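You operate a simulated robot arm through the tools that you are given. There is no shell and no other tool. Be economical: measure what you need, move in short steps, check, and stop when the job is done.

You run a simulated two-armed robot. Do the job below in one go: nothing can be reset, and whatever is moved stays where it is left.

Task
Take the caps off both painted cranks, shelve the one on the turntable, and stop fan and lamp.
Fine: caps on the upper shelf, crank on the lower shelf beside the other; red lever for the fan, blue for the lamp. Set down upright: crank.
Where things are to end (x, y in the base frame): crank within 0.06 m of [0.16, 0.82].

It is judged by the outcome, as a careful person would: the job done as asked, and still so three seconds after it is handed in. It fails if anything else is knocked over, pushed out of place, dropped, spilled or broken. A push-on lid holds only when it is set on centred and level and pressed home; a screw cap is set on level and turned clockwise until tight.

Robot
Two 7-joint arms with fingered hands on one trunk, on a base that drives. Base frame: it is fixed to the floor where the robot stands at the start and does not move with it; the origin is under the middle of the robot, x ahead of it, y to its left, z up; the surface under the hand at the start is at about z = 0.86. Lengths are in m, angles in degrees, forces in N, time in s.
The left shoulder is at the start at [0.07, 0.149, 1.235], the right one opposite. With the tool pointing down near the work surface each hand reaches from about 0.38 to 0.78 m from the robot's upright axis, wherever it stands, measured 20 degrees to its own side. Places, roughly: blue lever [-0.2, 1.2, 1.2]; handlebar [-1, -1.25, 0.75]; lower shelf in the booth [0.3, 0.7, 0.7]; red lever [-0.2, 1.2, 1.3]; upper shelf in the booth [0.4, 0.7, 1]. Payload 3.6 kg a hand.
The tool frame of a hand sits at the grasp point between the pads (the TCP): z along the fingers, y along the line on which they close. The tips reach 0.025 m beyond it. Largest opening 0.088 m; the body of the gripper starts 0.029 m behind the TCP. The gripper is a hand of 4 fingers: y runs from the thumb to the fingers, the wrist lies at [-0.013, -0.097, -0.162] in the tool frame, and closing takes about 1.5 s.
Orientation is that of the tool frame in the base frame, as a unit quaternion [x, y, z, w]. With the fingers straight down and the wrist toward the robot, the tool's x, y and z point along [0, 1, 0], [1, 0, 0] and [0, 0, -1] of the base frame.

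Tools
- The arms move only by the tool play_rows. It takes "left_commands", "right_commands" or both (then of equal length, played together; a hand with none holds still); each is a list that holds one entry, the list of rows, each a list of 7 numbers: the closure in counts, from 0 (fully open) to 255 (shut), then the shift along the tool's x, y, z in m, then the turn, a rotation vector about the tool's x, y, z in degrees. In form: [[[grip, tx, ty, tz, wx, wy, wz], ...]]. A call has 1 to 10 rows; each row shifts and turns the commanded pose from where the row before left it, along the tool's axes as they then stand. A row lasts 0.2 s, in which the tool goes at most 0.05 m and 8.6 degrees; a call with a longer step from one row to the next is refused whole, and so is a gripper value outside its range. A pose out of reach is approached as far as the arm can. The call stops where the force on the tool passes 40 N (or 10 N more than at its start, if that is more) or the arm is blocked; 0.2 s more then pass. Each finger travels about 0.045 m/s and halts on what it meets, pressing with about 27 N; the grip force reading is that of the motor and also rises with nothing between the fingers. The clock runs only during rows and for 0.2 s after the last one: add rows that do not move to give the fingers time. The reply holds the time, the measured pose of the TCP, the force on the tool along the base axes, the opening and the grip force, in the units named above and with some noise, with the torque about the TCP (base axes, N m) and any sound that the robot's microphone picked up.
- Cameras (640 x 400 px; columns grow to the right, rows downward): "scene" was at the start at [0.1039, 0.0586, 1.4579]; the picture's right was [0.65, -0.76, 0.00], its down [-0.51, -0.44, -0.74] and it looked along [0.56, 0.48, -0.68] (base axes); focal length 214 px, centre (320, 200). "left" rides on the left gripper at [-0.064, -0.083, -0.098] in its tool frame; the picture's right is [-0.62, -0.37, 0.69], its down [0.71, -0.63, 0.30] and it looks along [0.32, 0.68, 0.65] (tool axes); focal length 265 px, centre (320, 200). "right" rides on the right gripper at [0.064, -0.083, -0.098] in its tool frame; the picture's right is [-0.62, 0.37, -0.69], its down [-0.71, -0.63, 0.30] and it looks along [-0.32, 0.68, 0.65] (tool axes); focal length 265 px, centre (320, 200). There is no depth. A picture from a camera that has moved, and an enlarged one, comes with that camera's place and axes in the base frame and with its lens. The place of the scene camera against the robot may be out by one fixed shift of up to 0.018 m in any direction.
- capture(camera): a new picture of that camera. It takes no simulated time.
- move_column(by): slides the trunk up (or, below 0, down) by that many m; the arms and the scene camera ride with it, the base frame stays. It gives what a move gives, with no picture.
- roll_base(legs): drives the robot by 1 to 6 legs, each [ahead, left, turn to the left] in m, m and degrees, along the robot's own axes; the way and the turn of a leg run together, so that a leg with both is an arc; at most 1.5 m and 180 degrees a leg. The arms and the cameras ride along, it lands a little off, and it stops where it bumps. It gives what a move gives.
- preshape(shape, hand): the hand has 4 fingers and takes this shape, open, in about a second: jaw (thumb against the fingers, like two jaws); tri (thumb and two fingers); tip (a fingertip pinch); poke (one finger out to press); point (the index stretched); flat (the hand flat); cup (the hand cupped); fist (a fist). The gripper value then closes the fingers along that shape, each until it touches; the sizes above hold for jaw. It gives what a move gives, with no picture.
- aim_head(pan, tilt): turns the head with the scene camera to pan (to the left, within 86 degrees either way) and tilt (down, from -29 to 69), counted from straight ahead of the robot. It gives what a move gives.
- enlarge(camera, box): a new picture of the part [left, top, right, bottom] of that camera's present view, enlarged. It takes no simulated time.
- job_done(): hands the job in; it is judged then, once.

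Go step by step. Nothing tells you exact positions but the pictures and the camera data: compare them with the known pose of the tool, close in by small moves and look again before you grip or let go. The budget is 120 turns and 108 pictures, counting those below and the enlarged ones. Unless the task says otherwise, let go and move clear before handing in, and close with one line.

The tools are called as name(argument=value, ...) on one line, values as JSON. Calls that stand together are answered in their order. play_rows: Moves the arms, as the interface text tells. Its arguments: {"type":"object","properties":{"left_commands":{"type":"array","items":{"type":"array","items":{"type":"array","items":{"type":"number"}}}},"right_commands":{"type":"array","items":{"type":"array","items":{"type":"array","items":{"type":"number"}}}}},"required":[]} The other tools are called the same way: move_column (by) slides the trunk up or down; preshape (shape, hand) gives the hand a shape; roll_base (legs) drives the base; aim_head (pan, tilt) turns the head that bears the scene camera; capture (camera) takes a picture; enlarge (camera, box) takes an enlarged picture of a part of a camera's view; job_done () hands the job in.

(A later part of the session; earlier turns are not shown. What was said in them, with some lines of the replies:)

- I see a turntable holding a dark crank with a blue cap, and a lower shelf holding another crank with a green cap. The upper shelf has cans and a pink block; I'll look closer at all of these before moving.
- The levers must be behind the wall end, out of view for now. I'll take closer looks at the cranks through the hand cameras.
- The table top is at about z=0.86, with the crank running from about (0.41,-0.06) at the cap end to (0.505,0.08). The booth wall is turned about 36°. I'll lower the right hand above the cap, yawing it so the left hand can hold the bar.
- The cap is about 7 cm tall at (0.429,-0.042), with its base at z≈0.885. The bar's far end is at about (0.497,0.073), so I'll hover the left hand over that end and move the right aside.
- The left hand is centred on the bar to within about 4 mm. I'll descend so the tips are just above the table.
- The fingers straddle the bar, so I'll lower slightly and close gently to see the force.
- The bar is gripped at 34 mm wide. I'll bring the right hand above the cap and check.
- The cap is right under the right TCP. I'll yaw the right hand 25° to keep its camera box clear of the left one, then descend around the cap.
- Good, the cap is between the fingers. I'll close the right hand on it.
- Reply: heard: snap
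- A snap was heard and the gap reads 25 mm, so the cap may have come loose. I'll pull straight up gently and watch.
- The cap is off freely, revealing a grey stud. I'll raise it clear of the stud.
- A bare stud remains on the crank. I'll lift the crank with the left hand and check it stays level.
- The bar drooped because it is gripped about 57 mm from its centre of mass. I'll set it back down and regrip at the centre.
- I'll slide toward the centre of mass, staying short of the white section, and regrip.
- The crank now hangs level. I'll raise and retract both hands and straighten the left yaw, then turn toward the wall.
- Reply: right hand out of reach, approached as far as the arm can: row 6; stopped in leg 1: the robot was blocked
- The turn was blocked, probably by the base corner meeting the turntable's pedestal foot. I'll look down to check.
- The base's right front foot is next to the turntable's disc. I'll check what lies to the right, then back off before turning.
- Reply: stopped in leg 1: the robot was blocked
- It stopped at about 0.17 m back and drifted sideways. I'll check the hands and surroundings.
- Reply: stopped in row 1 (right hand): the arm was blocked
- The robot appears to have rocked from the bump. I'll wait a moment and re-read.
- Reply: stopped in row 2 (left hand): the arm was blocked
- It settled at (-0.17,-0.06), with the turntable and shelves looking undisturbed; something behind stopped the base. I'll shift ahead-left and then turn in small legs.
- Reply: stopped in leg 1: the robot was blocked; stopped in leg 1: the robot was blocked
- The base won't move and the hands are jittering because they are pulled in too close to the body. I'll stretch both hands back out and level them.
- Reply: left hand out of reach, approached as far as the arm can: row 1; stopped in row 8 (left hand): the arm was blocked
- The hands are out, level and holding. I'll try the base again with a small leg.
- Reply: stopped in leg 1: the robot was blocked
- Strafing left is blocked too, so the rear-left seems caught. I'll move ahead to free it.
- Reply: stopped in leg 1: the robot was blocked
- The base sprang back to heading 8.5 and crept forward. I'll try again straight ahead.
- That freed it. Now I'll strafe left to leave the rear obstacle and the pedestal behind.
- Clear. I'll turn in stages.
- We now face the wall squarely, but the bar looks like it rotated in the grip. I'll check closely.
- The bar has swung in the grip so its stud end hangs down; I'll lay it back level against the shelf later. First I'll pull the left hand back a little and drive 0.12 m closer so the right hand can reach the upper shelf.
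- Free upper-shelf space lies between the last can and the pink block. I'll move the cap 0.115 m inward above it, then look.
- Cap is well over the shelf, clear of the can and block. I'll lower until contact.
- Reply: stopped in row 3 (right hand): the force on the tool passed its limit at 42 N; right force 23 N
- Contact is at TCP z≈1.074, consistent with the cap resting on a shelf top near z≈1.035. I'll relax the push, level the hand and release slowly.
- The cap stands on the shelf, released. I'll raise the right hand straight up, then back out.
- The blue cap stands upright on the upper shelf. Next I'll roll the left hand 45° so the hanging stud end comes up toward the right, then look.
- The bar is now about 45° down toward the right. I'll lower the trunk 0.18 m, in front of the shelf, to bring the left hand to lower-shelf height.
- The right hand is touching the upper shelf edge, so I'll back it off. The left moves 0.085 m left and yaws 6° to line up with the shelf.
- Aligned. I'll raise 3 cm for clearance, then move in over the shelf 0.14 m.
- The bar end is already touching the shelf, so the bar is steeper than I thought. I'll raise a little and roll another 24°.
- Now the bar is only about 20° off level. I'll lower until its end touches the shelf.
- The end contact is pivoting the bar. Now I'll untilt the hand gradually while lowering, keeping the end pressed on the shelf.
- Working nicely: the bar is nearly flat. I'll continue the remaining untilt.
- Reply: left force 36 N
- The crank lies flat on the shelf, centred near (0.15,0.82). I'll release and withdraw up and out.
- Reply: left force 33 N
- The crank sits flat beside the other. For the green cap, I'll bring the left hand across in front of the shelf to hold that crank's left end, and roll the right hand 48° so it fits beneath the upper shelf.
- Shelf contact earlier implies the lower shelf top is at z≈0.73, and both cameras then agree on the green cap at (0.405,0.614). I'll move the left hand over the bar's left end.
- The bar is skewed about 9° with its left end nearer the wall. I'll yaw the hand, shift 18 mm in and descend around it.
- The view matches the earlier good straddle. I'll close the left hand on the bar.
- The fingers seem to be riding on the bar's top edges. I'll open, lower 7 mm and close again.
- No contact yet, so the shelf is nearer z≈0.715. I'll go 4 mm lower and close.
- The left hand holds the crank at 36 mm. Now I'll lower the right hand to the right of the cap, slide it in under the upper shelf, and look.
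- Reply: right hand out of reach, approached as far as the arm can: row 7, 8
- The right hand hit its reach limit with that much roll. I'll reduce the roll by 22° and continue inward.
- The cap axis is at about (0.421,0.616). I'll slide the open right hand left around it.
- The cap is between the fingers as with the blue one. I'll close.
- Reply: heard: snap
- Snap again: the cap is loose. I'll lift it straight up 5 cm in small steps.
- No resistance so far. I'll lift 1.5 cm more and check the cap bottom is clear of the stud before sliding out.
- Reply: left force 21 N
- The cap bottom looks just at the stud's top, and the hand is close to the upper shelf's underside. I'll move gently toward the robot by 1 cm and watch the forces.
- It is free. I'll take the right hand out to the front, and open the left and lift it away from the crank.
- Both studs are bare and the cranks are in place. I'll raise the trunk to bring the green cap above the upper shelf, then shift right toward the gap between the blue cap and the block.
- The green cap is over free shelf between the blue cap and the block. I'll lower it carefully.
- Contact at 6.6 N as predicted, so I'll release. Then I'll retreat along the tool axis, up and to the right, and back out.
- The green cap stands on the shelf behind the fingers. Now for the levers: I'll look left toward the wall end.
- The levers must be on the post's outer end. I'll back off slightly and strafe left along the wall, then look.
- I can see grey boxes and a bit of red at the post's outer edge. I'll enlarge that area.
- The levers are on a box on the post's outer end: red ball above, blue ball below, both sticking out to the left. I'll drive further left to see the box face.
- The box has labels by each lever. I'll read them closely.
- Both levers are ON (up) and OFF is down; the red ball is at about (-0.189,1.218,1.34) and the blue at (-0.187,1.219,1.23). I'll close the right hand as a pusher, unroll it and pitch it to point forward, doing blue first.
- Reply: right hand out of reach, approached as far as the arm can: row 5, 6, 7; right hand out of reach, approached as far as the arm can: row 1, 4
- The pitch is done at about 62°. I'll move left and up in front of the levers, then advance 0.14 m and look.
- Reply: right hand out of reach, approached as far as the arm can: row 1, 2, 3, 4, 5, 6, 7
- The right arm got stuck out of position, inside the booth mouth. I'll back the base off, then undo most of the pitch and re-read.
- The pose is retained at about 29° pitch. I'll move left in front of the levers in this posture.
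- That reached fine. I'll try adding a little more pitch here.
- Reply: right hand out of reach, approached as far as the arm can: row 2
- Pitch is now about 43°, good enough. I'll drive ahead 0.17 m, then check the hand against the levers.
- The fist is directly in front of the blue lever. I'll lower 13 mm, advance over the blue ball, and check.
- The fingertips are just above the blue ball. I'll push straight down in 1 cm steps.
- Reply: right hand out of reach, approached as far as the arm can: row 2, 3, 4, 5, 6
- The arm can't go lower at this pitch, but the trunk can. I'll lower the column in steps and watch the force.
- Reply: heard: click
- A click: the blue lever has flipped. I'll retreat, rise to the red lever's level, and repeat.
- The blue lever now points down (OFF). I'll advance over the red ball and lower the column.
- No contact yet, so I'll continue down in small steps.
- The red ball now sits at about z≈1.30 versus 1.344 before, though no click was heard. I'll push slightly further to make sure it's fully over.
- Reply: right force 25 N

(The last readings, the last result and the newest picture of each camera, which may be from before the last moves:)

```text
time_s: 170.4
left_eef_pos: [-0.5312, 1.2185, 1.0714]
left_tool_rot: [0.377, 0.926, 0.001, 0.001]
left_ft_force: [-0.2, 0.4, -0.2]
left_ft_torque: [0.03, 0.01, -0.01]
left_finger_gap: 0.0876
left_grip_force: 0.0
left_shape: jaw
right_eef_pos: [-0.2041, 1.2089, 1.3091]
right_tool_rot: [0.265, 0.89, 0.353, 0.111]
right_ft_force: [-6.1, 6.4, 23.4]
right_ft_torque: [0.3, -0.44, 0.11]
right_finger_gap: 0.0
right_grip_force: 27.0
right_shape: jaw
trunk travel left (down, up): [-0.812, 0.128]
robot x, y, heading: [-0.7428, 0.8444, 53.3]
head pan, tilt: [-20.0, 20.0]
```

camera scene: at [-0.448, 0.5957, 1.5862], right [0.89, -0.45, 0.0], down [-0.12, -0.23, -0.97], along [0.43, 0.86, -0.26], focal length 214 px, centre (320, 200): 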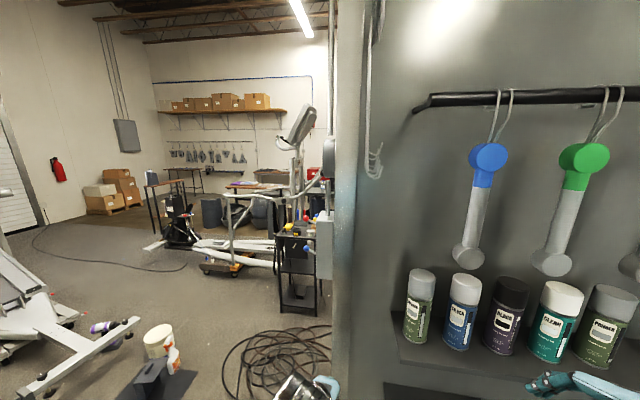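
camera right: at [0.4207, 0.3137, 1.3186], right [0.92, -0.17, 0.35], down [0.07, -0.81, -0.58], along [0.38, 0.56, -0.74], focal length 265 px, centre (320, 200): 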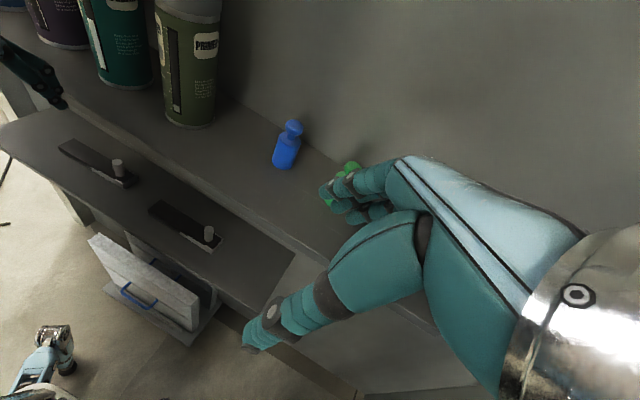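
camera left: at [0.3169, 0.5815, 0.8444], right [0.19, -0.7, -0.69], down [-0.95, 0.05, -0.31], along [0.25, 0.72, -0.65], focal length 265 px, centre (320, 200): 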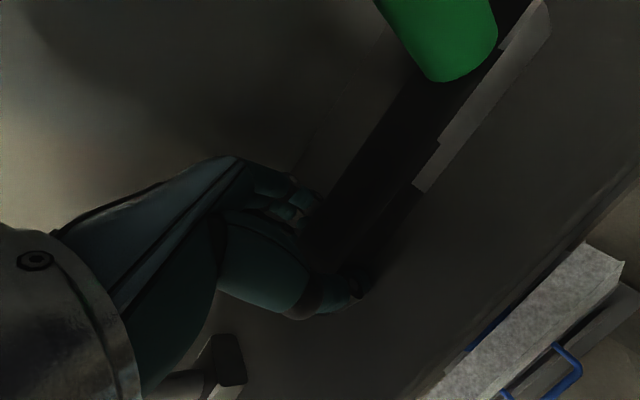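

There's firm resistance now, like an end stop. I'll raise, retreat and look at both levers.

move_column(by=0.05)

play_rows(right_commands=[[[0, 0, 0, 0, 0, 0, 0], [255, 0, -0.0244, -0.0227, 0, 0, 0], [255, 0, -0.0244, -0.0227, 0, 0, 0], [255, 0, -0.0244, -0.0227, 0, 0, 0], [255, -0.03, -0.0244, -0.0227, 0, 0, 0], [255, -0.04, 0, 0, 0, 0, 0], [255, 0, 0, 0, 0, 0, 0]]])

enlarge(camera="scene", box=[270, 170, 390, 290])

```text
time_s: 171.3
left_eef_pos: [-0.5291, 1.2202, 1.1211]
left_tool_rot: [0.378, 0.926, 0.0, 0.001]
left_ft_force: [0.0, 1.3, -0.2]
left_ft_torque: [-0.02, -0.02, -0.01]
left_finger_gap: 0.0877
left_grip_force: 0.1
left_shape: jaw
right_eef_pos: [-0.1984, 1.2108, 1.3526]
right_tool_rot: [0.269, 0.892, 0.345, 0.112]
right_ft_force: [0.3, 0.7, 0.2]
right_ft_torque: [0.02, 0.01, -0.02]
right_finger_gap: 0.0001
right_grip_force: 26.7
right_shape: jaw
trunk travel left (down, up): [-0.862, 0.078]
robot x, y, heading: [-0.7426, 0.8458, 53.4]
head pan, tilt: [-20.0, 20.0]
```

```text
time_s: 172.9
left_eef_pos: [-0.5251, 1.2224, 1.1194]
left_tool_rot: [0.378, 0.926, -0.002, 0.0]
left_ft_force: [0.0, 0.0, -1.0]
left_ft_torque: [-0.01, 0.05, 0.03]
left_finger_gap: 0.0881
left_grip_force: 0.1
left_shape: jaw
right_eef_pos: [-0.211, 1.0646, 1.3509]
right_tool_rot: [0.268, 0.893, 0.346, 0.108]
right_ft_force: [0.1, 0.8, 1.0]
right_ft_torque: [0.04, -0.01, 0.03]
right_finger_gap: 0.0001
right_grip_force: 27.1
right_shape: jaw
trunk travel left (down, up): [-0.862, 0.078]
robot x, y, heading: [-0.7422, 0.8459, 53.4]
head pan, tilt: [-20.0, 20.0]
```

```text
3.33 times, centred on (330, 230) of scene
camera zoom: at [-0.6388, 0.9456, 1.6294], right [0.55, -0.84, 0.0], down [-0.29, -0.19, -0.94], along [0.78, 0.52, -0.35], focal length 715 px, centre (287, 100)
```

zoom: 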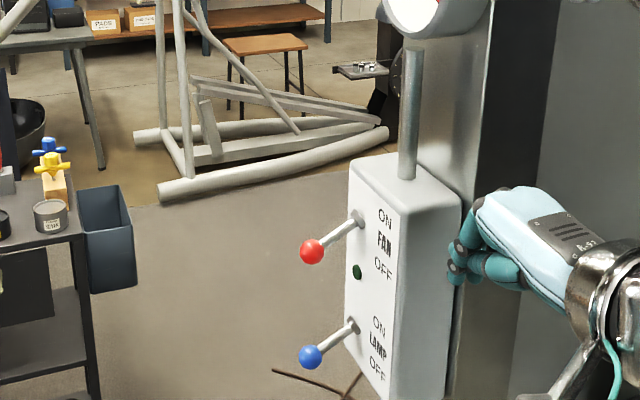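

Both levers now point down to OFF and the green indicator between them has gone dark. I'll take a last look at the shelves.

roll_base(legs=[[-0.12, 0, 0]])

aim_head(pan=-58, tilt=22)

enlarge(camera="scene", box=[160, 100, 480, 300])

```text
time_s: 175.1
left_eef_pos: [-0.5924, 1.1265, 1.1193]
left_tool_rot: [0.378, 0.926, -0.001, -0.001]
left_ft_force: [0.2, -0.2, 0.2]
left_ft_torque: [-0.03, 0.02, 0.01]
left_finger_gap: 0.0877
left_grip_force: 0.1
left_shape: jaw
right_eef_pos: [-0.2804, 0.9679, 1.3518]
right_tool_rot: [0.269, 0.892, 0.347, 0.109]
right_ft_force: [0.3, -0.8, -0.9]
right_ft_torque: [0.0, -0.01, 0.02]
right_finger_gap: 0.0001
right_grip_force: 26.8
right_shape: jaw
trunk travel left (down, up): [-0.862, 0.078]
robot x, y, heading: [-0.8131, 0.7481, 53.3]
head pan, tilt: [-20.0, 20.0]
```

```text
time_s: 176.1
left_eef_pos: [-0.5989, 1.1246, 1.1212]
left_tool_rot: [0.379, 0.926, 0.0, 0.001]
left_ft_force: [-0.2, -0.6, -0.6]
left_ft_torque: [-0.07, -0.04, -0.01]
left_finger_gap: 0.0878
left_grip_force: 0.1
left_shape: jaw
right_eef_pos: [-0.2872, 0.967, 1.3547]
right_tool_rot: [0.269, 0.891, 0.348, 0.111]
right_ft_force: [-0.7, 0.1, -0.8]
right_ft_torque: [0.03, -0.02, -0.01]
right_finger_gap: 0.0
right_grip_force: 26.9
right_shape: jaw
trunk travel left (down, up): [-0.862, 0.078]
robot x, y, heading: [-0.8157, 0.7471, 53.4]
head pan, tilt: [-58.0, 22.0]
```

```text
2.00 times, centred on (320, 200) of scene
camera zoom: at [-0.7031, 0.7853, 1.627], right [-0.08, -1.0, 0.0], down [-0.37, 0.03, -0.93], along [0.92, -0.08, -0.37], focal length 429 px, centre (320, 200)
```

zoom: 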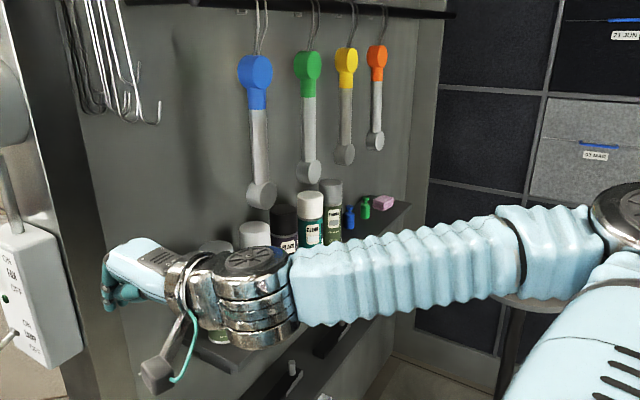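

Both caps stand upright on the upper shelf with the cans and pink block in place. Both bare cranks are on the lower shelf, and both levers are down at OFF.

job_done()

```text
The job is handed in.
```

I took both caps off and stood them on the upper shelf. The turntable crank lies flat on the lower shelf beside the other, at about (0.15, 0.82), and the fan and lamp levers are both at OFF. While repositioning, the robot backed into something behind it that the cameras didn't show, and I never saw what it was or whether it moved.
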